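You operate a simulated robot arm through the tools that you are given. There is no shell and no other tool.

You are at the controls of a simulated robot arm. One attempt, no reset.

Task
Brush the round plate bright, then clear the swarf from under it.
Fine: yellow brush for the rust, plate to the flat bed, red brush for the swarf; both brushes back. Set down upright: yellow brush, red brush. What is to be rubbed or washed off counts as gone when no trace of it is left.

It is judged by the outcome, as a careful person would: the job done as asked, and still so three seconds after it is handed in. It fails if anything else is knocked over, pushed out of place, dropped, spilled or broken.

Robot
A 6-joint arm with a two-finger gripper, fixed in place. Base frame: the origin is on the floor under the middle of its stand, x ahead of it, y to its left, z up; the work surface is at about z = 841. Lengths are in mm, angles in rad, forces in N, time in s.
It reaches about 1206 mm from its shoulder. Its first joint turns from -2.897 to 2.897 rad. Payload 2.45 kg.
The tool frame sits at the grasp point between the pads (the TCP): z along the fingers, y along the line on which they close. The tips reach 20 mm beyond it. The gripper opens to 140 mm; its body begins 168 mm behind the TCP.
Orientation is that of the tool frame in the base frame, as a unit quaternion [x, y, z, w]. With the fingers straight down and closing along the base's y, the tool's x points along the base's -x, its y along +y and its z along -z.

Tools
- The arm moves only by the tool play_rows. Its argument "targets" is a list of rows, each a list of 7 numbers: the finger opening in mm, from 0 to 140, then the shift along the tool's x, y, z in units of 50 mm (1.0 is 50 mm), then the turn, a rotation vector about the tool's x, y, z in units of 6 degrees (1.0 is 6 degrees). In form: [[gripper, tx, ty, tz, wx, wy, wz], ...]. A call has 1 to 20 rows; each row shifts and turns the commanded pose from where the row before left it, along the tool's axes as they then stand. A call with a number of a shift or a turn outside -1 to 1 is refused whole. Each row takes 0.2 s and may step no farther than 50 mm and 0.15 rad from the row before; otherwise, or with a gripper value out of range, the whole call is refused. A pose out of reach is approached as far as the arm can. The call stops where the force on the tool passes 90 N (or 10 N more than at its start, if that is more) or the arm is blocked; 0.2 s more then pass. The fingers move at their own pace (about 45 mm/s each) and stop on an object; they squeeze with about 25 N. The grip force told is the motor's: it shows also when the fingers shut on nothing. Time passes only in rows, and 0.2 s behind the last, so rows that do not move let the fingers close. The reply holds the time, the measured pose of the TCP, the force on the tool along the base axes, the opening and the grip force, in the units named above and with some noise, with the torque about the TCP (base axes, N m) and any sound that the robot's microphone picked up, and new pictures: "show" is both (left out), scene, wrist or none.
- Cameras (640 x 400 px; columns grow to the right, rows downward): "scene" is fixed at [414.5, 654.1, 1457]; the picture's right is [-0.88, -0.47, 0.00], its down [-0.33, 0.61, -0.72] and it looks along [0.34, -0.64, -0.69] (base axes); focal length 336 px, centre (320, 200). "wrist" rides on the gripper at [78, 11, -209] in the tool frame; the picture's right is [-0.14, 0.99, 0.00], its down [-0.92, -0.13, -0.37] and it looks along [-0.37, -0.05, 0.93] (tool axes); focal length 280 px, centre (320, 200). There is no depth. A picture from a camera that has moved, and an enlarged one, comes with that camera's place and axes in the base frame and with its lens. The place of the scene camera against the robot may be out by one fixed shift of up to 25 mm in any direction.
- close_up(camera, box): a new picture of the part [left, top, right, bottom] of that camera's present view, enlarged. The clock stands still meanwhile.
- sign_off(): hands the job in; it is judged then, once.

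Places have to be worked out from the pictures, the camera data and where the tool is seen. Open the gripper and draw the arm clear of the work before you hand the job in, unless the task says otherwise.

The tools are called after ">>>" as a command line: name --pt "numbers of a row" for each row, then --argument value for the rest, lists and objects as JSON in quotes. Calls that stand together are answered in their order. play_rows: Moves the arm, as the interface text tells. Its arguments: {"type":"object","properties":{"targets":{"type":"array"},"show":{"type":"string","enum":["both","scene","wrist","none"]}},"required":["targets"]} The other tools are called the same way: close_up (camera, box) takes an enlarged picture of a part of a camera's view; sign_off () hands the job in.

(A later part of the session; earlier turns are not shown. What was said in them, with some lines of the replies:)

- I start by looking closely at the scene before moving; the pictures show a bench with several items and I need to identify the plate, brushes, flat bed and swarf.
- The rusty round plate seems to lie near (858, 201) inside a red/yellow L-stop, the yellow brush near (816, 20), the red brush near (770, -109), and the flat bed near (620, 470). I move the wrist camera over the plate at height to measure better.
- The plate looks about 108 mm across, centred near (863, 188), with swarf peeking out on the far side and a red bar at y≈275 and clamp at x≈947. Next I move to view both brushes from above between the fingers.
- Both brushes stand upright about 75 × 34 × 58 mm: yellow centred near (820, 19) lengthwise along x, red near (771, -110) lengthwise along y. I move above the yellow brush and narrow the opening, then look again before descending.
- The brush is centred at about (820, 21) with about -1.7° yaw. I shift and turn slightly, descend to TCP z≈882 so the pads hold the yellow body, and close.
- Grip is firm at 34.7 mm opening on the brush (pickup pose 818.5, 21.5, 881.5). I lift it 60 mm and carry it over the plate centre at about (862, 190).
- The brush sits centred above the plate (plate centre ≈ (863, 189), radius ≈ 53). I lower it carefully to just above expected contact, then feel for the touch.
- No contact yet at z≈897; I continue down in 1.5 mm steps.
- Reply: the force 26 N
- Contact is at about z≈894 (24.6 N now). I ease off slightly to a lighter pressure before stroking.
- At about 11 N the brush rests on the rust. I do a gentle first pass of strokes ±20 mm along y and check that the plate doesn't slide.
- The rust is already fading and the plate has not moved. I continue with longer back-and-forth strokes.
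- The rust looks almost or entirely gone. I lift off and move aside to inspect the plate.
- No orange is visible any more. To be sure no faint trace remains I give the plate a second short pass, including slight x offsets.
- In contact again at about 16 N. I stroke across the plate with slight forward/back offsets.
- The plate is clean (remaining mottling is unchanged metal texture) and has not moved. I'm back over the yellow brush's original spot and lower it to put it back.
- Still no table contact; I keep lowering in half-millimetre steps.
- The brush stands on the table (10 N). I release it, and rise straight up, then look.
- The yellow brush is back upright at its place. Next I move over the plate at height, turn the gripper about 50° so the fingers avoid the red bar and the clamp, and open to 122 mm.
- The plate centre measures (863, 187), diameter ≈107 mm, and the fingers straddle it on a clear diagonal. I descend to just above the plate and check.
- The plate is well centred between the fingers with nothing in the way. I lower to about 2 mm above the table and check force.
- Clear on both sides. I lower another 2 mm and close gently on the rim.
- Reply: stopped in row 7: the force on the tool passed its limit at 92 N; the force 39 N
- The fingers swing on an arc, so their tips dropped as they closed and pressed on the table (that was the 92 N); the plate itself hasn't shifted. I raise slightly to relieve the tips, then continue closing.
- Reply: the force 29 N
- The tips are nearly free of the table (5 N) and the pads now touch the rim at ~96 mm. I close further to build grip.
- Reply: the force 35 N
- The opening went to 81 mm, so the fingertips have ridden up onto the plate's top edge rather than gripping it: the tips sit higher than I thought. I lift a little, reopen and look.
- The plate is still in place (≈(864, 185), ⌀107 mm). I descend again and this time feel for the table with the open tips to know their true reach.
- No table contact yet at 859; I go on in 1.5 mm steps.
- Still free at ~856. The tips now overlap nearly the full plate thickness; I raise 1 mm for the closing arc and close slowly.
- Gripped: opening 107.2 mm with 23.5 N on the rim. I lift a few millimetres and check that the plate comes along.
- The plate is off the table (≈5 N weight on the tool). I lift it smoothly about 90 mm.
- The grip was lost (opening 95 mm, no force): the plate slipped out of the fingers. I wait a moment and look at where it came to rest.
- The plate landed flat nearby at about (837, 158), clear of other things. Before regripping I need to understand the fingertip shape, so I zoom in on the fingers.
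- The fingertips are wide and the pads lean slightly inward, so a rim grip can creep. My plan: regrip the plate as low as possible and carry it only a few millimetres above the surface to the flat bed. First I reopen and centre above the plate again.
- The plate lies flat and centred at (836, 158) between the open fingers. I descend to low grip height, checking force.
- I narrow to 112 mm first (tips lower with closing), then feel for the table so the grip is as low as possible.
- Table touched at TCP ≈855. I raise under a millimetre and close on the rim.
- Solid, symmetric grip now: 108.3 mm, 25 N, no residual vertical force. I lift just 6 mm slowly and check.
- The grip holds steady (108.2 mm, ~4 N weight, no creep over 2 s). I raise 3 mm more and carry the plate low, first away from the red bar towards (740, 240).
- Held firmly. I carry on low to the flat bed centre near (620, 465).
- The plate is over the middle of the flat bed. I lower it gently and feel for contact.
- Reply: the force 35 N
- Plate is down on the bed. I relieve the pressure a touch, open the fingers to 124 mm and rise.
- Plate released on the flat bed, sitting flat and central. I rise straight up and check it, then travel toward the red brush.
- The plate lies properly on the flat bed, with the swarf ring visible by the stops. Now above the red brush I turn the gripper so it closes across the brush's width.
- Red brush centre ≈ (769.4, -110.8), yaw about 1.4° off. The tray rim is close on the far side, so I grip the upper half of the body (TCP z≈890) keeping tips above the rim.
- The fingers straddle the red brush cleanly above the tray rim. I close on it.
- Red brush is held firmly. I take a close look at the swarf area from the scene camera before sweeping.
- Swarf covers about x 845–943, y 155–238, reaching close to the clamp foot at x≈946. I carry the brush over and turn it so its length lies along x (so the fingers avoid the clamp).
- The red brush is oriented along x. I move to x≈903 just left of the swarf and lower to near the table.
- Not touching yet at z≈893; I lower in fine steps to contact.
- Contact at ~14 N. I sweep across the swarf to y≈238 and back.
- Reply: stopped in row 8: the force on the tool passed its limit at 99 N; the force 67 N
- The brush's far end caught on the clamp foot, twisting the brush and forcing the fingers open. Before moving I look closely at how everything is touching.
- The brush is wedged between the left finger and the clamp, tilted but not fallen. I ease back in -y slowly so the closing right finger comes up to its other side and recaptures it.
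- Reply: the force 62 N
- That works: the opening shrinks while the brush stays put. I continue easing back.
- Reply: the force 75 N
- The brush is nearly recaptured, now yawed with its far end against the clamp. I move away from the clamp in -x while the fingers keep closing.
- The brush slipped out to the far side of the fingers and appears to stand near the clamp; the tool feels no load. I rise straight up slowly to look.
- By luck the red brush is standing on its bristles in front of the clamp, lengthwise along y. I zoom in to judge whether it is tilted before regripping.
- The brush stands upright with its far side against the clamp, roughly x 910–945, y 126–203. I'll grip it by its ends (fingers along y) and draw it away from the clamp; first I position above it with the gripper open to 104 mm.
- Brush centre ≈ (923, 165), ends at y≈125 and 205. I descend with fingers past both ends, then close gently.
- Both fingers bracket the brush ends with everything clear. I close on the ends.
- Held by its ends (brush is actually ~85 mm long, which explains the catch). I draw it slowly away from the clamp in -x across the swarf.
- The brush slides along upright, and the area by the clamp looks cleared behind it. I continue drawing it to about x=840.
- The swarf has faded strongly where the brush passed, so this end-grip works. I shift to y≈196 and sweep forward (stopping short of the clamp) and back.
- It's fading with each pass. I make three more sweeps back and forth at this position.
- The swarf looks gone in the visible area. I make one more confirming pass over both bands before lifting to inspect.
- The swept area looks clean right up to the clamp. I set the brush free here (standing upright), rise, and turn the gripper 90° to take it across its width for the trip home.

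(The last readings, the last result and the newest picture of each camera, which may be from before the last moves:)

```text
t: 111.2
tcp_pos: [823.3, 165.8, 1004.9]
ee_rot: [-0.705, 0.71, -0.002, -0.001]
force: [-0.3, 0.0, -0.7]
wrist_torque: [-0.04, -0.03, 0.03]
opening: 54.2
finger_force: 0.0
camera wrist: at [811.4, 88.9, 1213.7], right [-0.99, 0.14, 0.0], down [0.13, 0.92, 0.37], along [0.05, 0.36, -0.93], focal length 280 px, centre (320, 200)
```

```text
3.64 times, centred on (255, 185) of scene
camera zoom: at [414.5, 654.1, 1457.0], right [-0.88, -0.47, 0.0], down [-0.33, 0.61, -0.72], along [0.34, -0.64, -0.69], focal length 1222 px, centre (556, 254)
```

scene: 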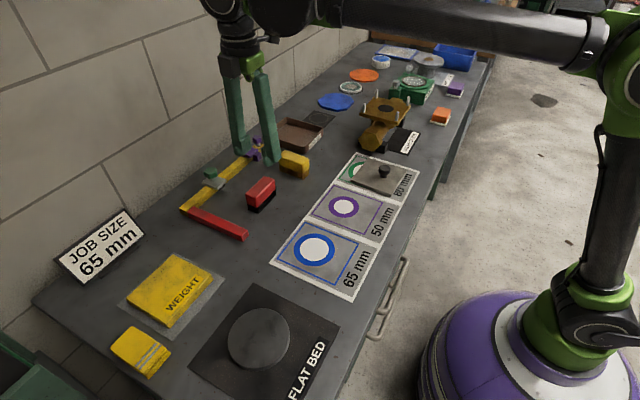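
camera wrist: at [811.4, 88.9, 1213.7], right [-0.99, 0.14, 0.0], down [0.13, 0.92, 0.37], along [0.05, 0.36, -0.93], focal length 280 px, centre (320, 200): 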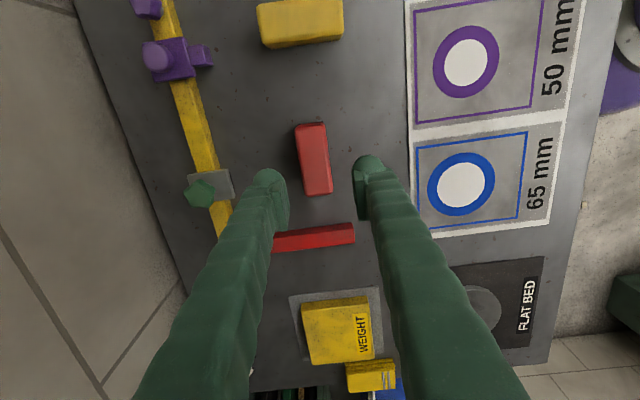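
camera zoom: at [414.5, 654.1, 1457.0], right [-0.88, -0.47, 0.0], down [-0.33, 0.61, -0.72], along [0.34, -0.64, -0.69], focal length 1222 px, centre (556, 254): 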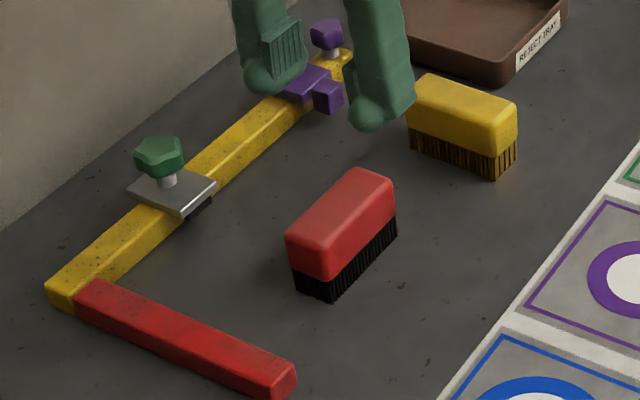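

The swept area looks clean from the scene camera. The red brush stands at about (829, 167), parallel to its home orientation; I descend and grip it across its width.

>>> close_up --camera "scene" --box '[200, 170, 265, 225]'

>>> play_rows --pt "54 -0.032 -0.13 0.7 0 0 0.18" --pt "54 0 0 0.7 0 0 0" --pt "54 0 0 0.5 0 0 0" --pt "54 0 0 0.28 0 0 0" --pt "54 0 0 0.1 0 0 0" --pt "54 0 0 0 0 0 0" --show "both"

>>> close_up --camera "wrist" --box '[200, 80, 440, 260]'

```text
7.27 times, centred on (232, 198) of scene
camera zoom: at [414.5, 654.1, 1457.0], right [-0.88, -0.47, 0.0], down [-0.33, 0.61, -0.72], along [0.34, -0.64, -0.69], focal length 2444 px, centre (956, 218)
```

zoom: 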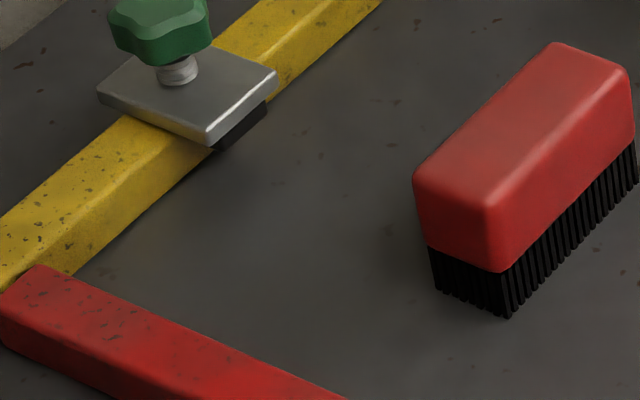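

```text
t: 112.5
tcp_pos: [828.7, 167.0, 891.0]
ee_rot: [-0.697, 0.717, -0.002, -0.001]
force: [-0.2, 0.0, -0.8]
wrist_torque: [-0.02, 0.0, 0.0]
opening: 53.8
finger_force: 0.0
camera wrist: at [816.5, 89.8, 1099.7], right [-0.99, 0.16, 0.0], down [0.15, 0.92, 0.37], along [0.06, 0.36, -0.93], focal length 280 px, centre (320, 200)
```

scene: 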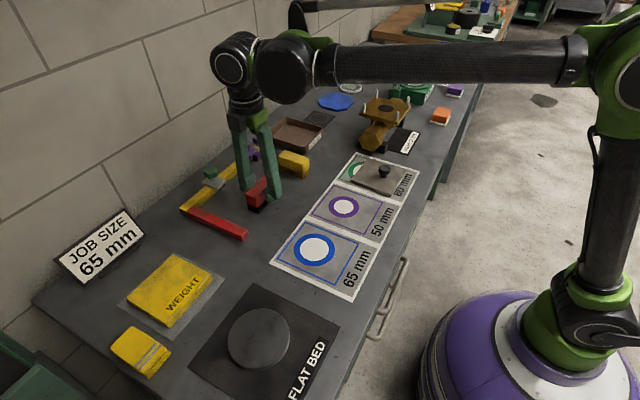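
wrist: 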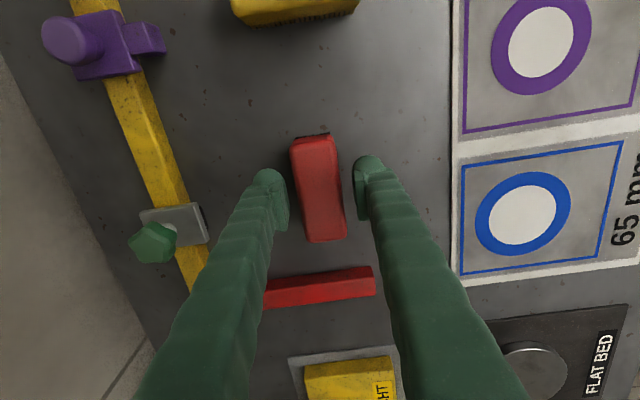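

```text
2.22 times, centred on (320, 170) of wrist
camera zoom: at [816.5, 89.8, 1099.7], right [-0.99, 0.16, 0.0], down [0.15, 0.92, 0.37], along [0.06, 0.36, -0.93], focal length 623 px, centre (320, 267)
```

zoom: 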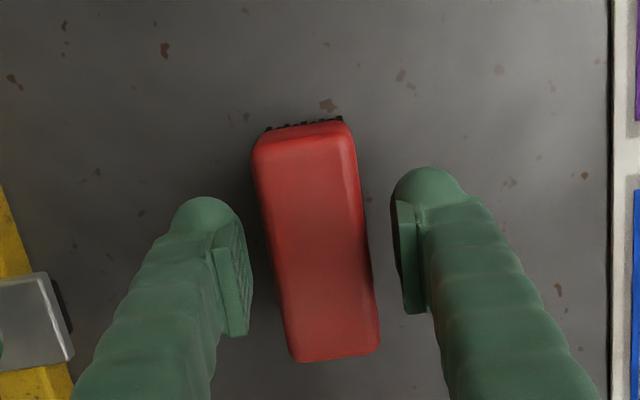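

The swarf patch is fully clean in the enlargement, and the brush sits between the pads just as at its original pick-up. I close and lift.

>>> play_rows --pt "40 0 0 0 0 0 0" --pt "25 0 0 0 0 0 0" --pt "25 0 0 0 0 0 0" --pt "25 0 0 0 0 0 0" --pt "25 0 0 -0.2 0 0 0" --pt "25 0 0 -0.6 0 0 0" --pt "25 0 0 -0.8 0 0 0" --pt "25 0 0 0 0 0 0" --show "scene"

```text
t: 114.3
tcp_pos: [828.5, 167.2, 971.5]
ee_rot: [-0.697, 0.717, -0.002, -0.001]
force: [-0.4, 0.1, -0.1]
wrist_torque: [0.02, 0.02, 0.01]
opening: 34.8
finger_force: 24.8
```

scene: 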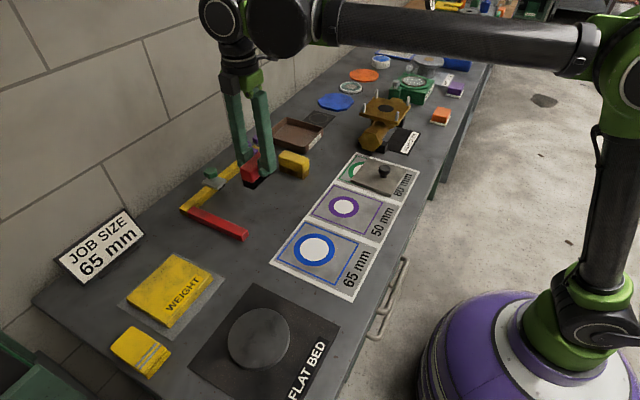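

Held firmly at 34.8 mm. I carry the red brush above the yellow one back to its home at (768.5, -110.5).

>>> play_rows --pt "25 0 0 -0.3 0 0 0" --pt "25 0.798 0.149 0 0 0 0" --pt "25 0.798 0.149 0 0 0 0" --pt "25 0.798 0.149 0 0 0 0" --pt "25 0.798 0.149 0 0 0 0" --pt "25 0.798 0.149 0 0 0 0" --pt "25 0.798 0.149 0 0 0 0" --pt "25 0.798 0.149 0 0 0 0" --pt "25 0 0 0 0 0 0" --show "both"

>>> close_up --camera "wrist" --box '[100, 60, 540, 320]'

```text
t: 116.3
tcp_pos: [769.7, -110.7, 987.5]
ee_rot: [-0.697, 0.717, -0.001, -0.001]
force: [0.9, -0.6, -1.4]
wrist_torque: [0.01, 0.04, 0.02]
opening: 34.7
finger_force: 25.1
camera wrist: at [756.7, -187.5, 1195.7], right [-0.99, 0.16, 0.0], down [0.15, 0.92, 0.37], along [0.06, 0.36, -0.93], focal length 280 px, centre (320, 200)
```

scene: 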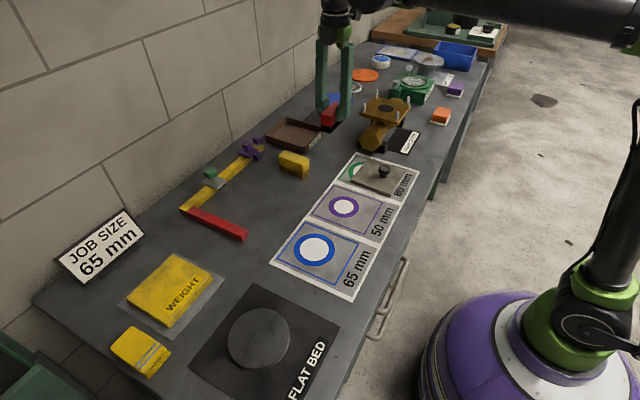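
wrist: 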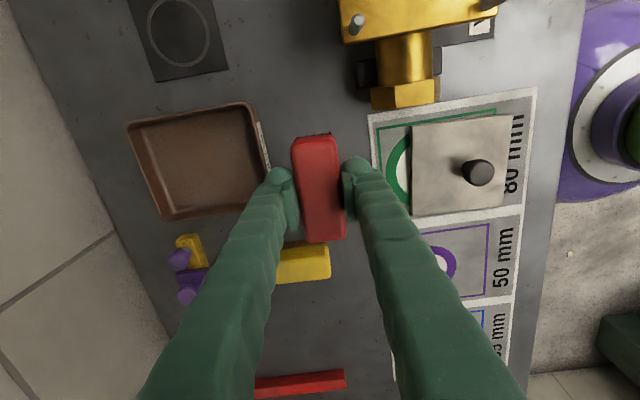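

```text
1.45 times, centred on (320, 190) of wrist
camera zoom: at [756.7, -187.5, 1195.7], right [-0.99, 0.16, 0.0], down [0.15, 0.92, 0.37], along [0.06, 0.36, -0.93], focal length 408 px, centre (320, 214)
```

zoom: 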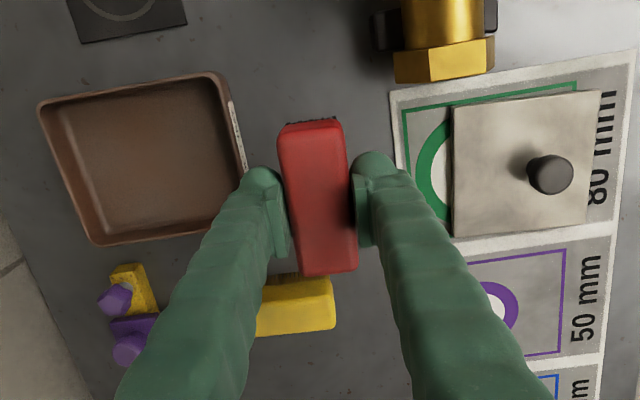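

I'm above the red brush's original spot. I lower to just above the table and then feel for contact.

>>> play_rows --pt "25 0 0.01 0.7 0 0 0" --pt "25 0 0 0.7 0 0 0" --pt "25 0 0 0.4 0 0 0" --pt "25 0 0 0.08 0 0 0" --pt "25 0 0 0 0 0 0" --show "none"

>>> play_rows --pt "25 0 0 0.02 0 0 0" --pt "25 0 0 0.02 0 0 0" --show "none"

```text
t: 117.5
tcp_pos: [770.7, -111.6, 891.9]
ee_rot: [-0.697, 0.717, -0.002, 0.0]
force: [0.5, -0.5, -0.5]
wrist_torque: [0.0, 0.0, -0.01]
opening: 34.9
finger_force: 25.6
```

```text
t: 118.2
tcp_pos: [769.4, -110.6, 891.2]
ee_rot: [-0.698, 0.716, -0.001, -0.001]
force: [1.0, 0.2, 2.7]
wrist_torque: [-0.02, 0.0, 0.02]
opening: 34.8
finger_force: 25.1
```

The brush touches down (2.7 N). I open just enough to release beside the tray and rise straight up.

>>> play_rows --pt "25 0 0 0.006 0 0 0" --pt "40 0 0 0 0 0 0" --pt "48 0 0 0 0 0 0" --pt "50 0 0 0 0 0 0" --pt "50 0 0 0 0 0 0" --pt "50 0 0 -0.3 0 0 0" --pt "50 0 0 -0.7 0 0 0" --pt "50 0 0 -0.8 0 0 0" --pt "50 0 0 -0.6 0 0 0" --pt "50 0 0 0 0 0 0" --show "both"

>>> close_up --camera "scene" --box '[250, 110, 370, 200]'

>>> close_up --camera "wrist" --box '[200, 60, 440, 240]'

```text
t: 120.3
tcp_pos: [768.5, -109.6, 1010.8]
ee_rot: [-0.697, 0.717, -0.002, -0.001]
force: [0.1, -1.2, -0.7]
wrist_torque: [0.03, 0.03, 0.01]
opening: 50.0
finger_force: 0.0
camera wrist: at [756.1, -187.2, 1219.5], right [-0.99, 0.16, 0.0], down [0.15, 0.92, 0.37], along [0.06, 0.36, -0.93], focal length 280 px, centre (320, 200)
```

scene: 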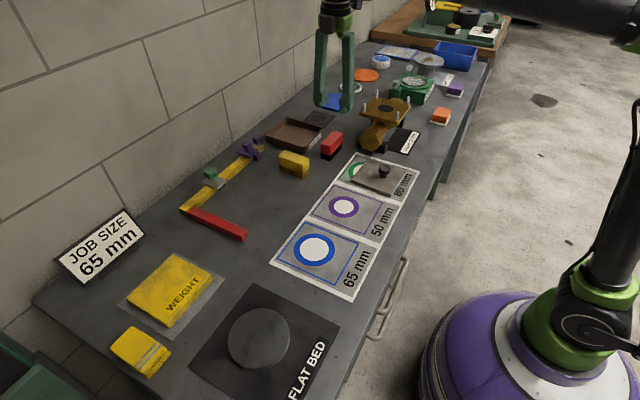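
wrist: 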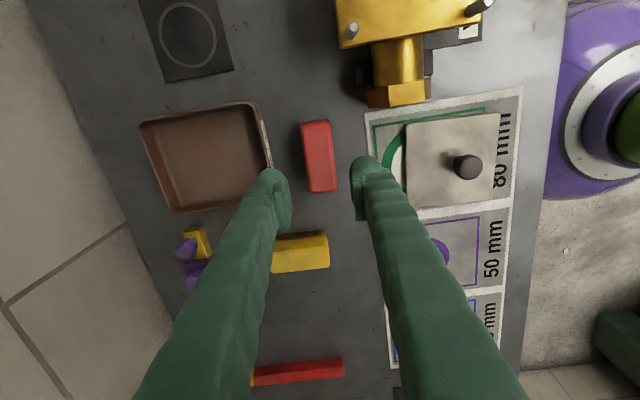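

```text
4.44 times, centred on (310, 155) of scene
camera zoom: at [414.5, 654.1, 1457.0], right [-0.88, -0.47, 0.0], down [-0.33, 0.61, -0.72], along [0.34, -0.64, -0.69], focal length 1493 px, centre (364, 400)
```

zoom: 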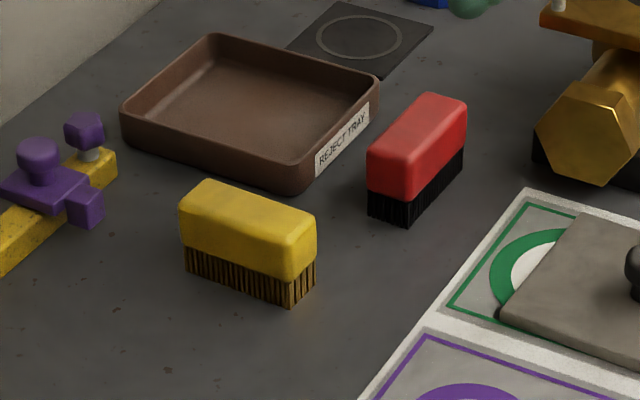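

```text
2.22 times, centred on (320, 150) of wrist
camera zoom: at [756.1, -187.2, 1219.5], right [-0.99, 0.16, 0.0], down [0.15, 0.92, 0.37], along [0.06, 0.36, -0.93], focal length 623 px, centre (320, 311)
```

zoom: 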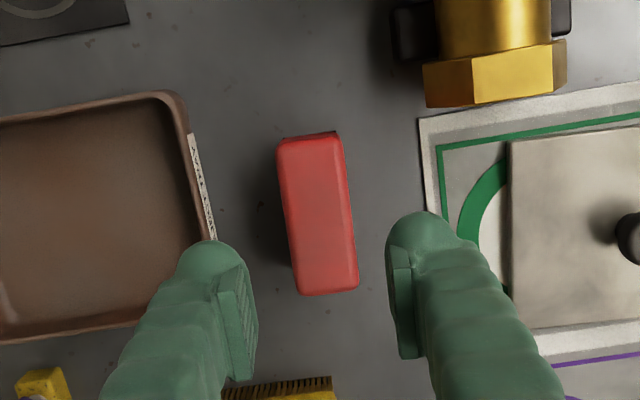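

Both brushes are upright back at their original places. I take the same close-ups as at the start to compare the fixture and check for any remaining swarf or rust.

>>> close_up --camera "scene" --box '[160, 100, 360, 260]'

>>> close_up --camera "scene" --box '[170, 270, 350, 400]'

>>> close_up --camera "scene" --box '[195, 165, 285, 235]'

>>> close_up --camera "scene" --box '[300, 30, 480, 160]'

```text
2.50 times, centred on (260, 180) of scene
camera zoom: at [414.5, 654.1, 1457.0], right [-0.88, -0.47, 0.0], down [-0.33, 0.61, -0.72], along [0.34, -0.64, -0.69], focal length 840 px, centre (470, 250)
```

zoom: 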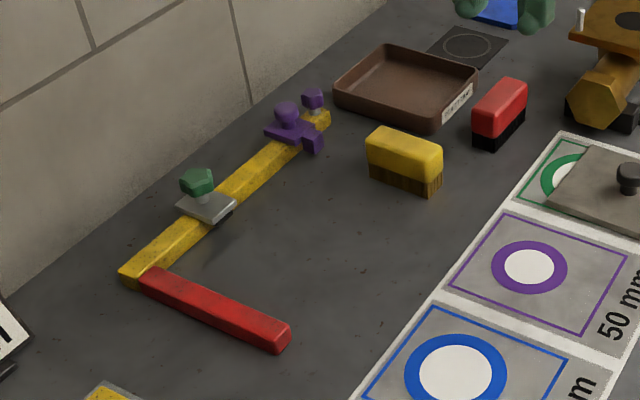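

```text
3.08 times, centred on (260, 335) of scene
camera zoom: at [414.5, 654.1, 1457.0], right [-0.88, -0.47, 0.0], down [-0.33, 0.61, -0.72], along [0.34, -0.64, -0.69], focal length 1034 px, centre (505, -215)
```

zoom: 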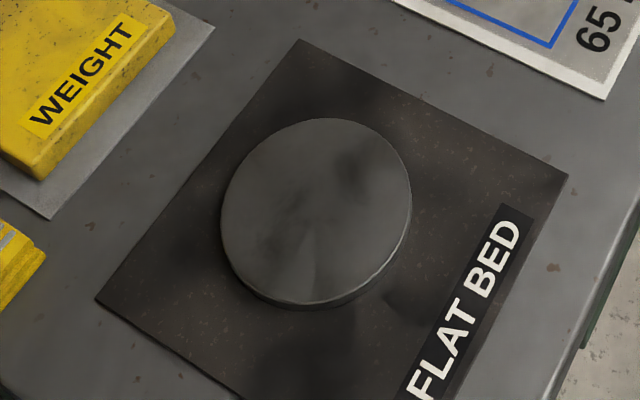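

```text
5.71 times, centred on (240, 200) of scene
camera zoom: at [414.5, 654.1, 1457.0], right [-0.88, -0.47, 0.0], down [-0.33, 0.61, -0.72], along [0.34, -0.64, -0.69], focal length 1920 px, centre (777, 200)
```

zoom: 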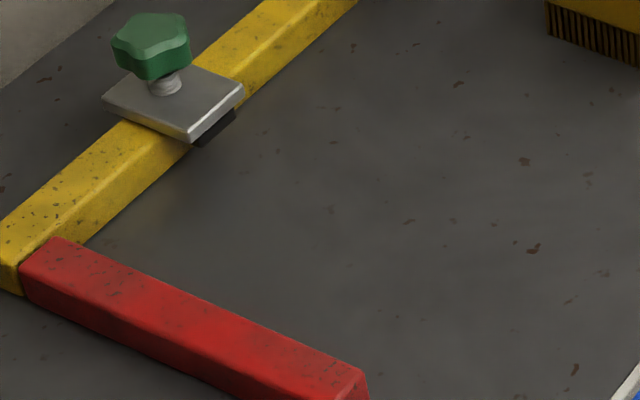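

```text
3.08 times, centred on (390, 95) of scene
camera zoom: at [414.5, 654.1, 1457.0], right [-0.88, -0.47, 0.0], down [-0.33, 0.61, -0.72], along [0.34, -0.64, -0.69], focal length 1034 px, centre (105, 523)
```

zoom: 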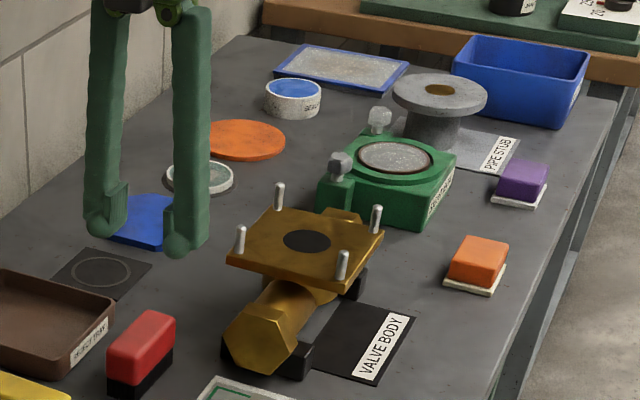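

The fixture, clamp, tray and other items match the starting pictures, and no swarf or rust is visible. For a final check I turn the gripper back and view the swept spot and plate from above.

>>> play_rows --pt "50 0 0 -0.4 0 0 0.985" --pt "60 0 0 -0.4 0 0 0.985" --pt "80 0 0 0 0 0 0.985" --pt "100 0 0 0 0 0 0.985" --pt "120 0 0 0 0 0 0.985" --pt "140 0 0 0 0 0 0.985" --pt "140 0 0 0 0 0 0.985" --pt "140 0 0 0 0 0 0.985" --pt "140 0 0 0 0 0 0.985" --pt "140 0 0 0 0 0 0.985" --pt "140 0 0 0 0 0 0.985" --pt "140 0 0 0 0 0 0.985" --pt "140 0 0 0 0 0 0.985" --pt "140 0 0 0 0 0 0.985" --pt "140 0 0 0 0 0 0.985" --show "none"

>>> play_rows --pt "140 0 0.886 0 0 0 0" --pt "140 0 0.886 0 0 0 0" --pt "140 0 0.886 0 0 0 0" --pt "140 0 0.886 0 0 0 0" --pt "140 0 0.886 0 0 0 0" --pt "140 0 0.886 0 0 0 0" --pt "140 0 0.886 0 0 0 0" --pt "140 0 0 0 0 0 0" --show "both"

>>> close_up --camera "wrist" --box '[220, 140, 420, 300]'

>>> close_up --camera "wrist" --box '[400, 0, 640, 160]'

```text
t: 123.5
tcp_pos: [769.4, -109.3, 1050.5]
ee_rot: [0.003, 1.0, -0.001, 0.001]
force: [0.0, 0.3, 0.6]
wrist_torque: [0.03, -0.03, 0.01]
opening: 139.9
finger_force: 0.1
```

```text
t: 125.3
tcp_pos: [768.9, 200.0, 1047.9]
ee_rot: [0.002, 1.0, -0.002, 0.001]
force: [-0.2, -0.2, -0.3]
wrist_torque: [-0.01, 0.0, -0.01]
opening: 140.3
finger_force: 0.1
camera wrist: at [691.7, 212.4, 1257.7], right [0.14, 0.99, 0.0], down [0.92, -0.13, 0.37], along [0.37, -0.06, -0.93], focal length 280 px, centre (320, 200)
```

scene: 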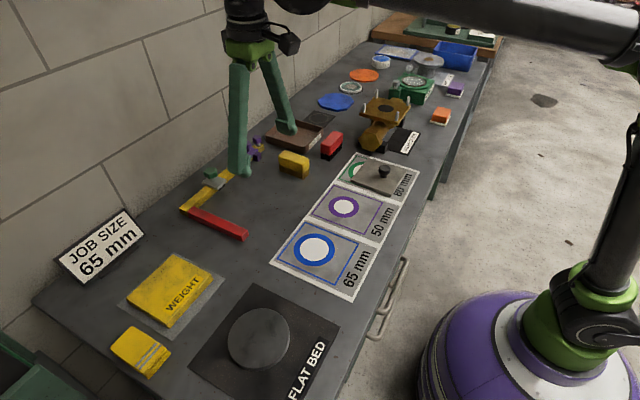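
wrist: 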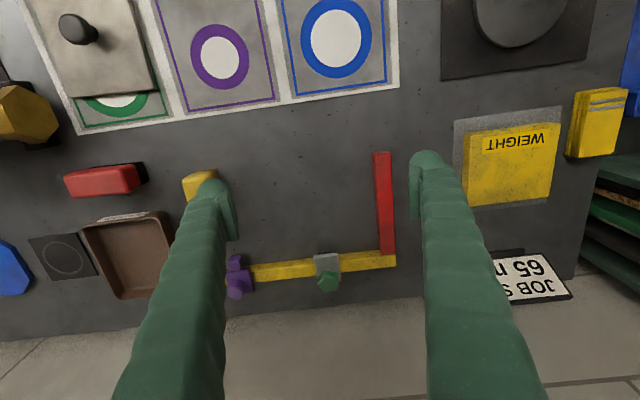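

```text
2.50 times, centred on (320, 220) of wrist
camera zoom: at [691.7, 212.4, 1257.7], right [0.14, 0.99, 0.0], down [0.92, -0.13, 0.37], along [0.37, -0.06, -0.93], focal length 701 px, centre (320, 150)
```

zoom: 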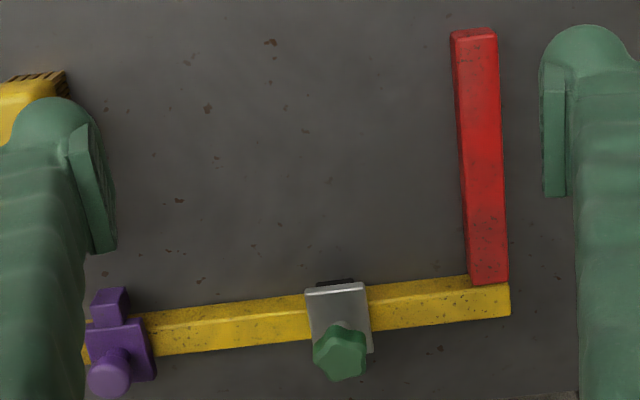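

```text
2.50 times, centred on (520, 80) of wrist
camera zoom: at [691.7, 212.4, 1257.7], right [0.14, 0.99, 0.0], down [0.92, -0.13, 0.37], along [0.37, -0.06, -0.93], focal length 701 px, centre (-180, 500)
```

zoom: 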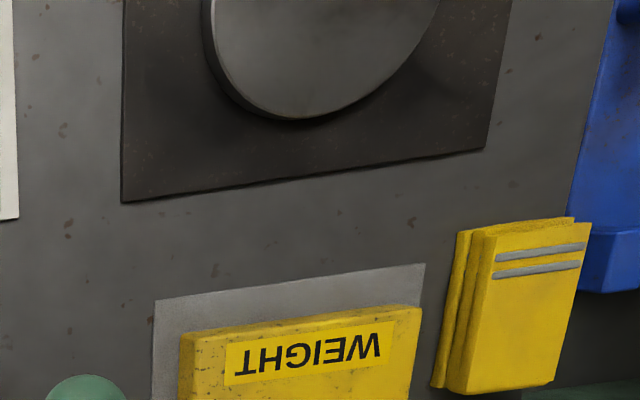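

The swept spot is spotless, the fixture is unmoved, and the plate rests flat on the bed. I withdraw the arm, open, back to its starting pose clear of the work.

>>> play_rows --pt "140 0.294 -0.797 -0.126 0 0 0" --pt "140 0.294 -0.797 -0.126 0 0 0" --pt "140 0.294 -0.797 -0.126 0 0 0" --pt "140 0.294 -0.797 -0.126 0 0 0" --pt "140 0.294 -0.797 -0.126 0 0 0" --pt "140 0.294 -0.797 -0.126 0 0 0" --pt "140 0.294 -0.797 -0.126 0 0 0" --pt "140 0 0 0 0 0 0" --pt "140 0 0 0 0 0 0" --show "both"

>>> close_up --camera "scene" --box '[190, 280, 340, 390]'

```text
t: 127.3
tcp_pos: [666.0, -79.7, 1094.2]
ee_rot: [0.001, 1.0, -0.002, 0.0]
force: [0.5, -0.5, 0.0]
wrist_torque: [0.03, 0.03, -0.02]
opening: 140.2
finger_force: 0.1
camera wrist: at [588.0, -68.1, 1302.7], right [0.14, 0.99, 0.0], down [0.92, -0.13, 0.37], along [0.37, -0.06, -0.93], focal length 280 px, centre (320, 200)
```

scene: 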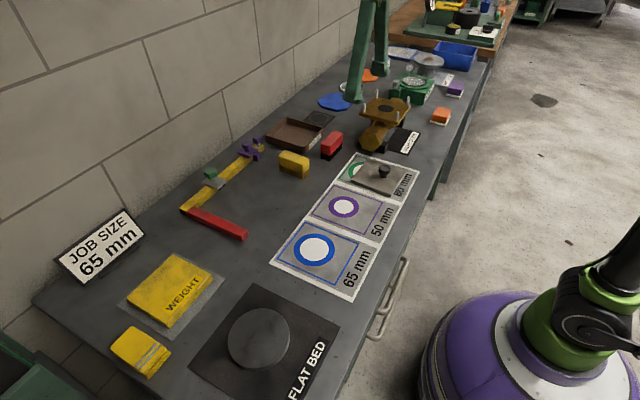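
wrist: 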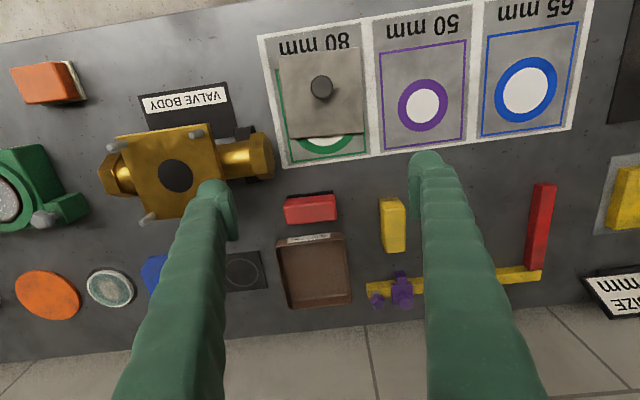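

```text
3.64 times, centred on (265, 335) of scene
camera zoom: at [414.5, 654.1, 1457.0], right [-0.88, -0.47, 0.0], down [-0.33, 0.61, -0.72], along [0.34, -0.64, -0.69], focal length 1222 px, centre (520, -291)
```

zoom: 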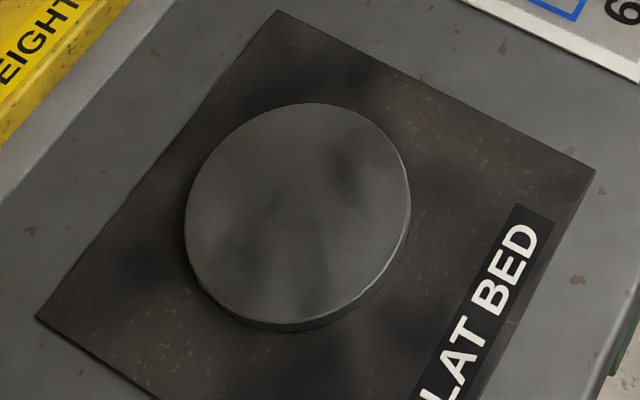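

The final pictures show the job finished: the plate is free of rust and flat on the bed, and the swarf is gone. Both brushes stand upright at their original spots, the other items look unmoved, and the arm is open and clear. I hand the job in.

>>> sign_off

```text
The job is handed in.
```

The plate is free of rust and lies flat on the flat bed. The swarf is gone, and both brushes stand upright back at their spots. I handed the job in with the gripper open and the arm clear of the work.

Two things went wrong along the way:

- **Plate dropped:** on the first lift it slipped out of the fingers and fell back onto the table from at most about 90 mm. It landed flat beside the stops and touched nothing else. It may have turned over as it fell; I couldn't tell. I gripped it again and carried it low to the bed without further trouble.
- **Red brush caught:** during the first sweep its end hit the clamp foot. The brush twisted and the force on the tool reached 99 N. It ended up standing upright, and I finished sweeping with it held by its ends.

In close-ups afterwards I saw no orange on the plate and no swarf left where it had lain. The stops, clamp, tray and other parts looked the same as in the starting pictures. The yellow brush is about 2 mm from its exact starting position.
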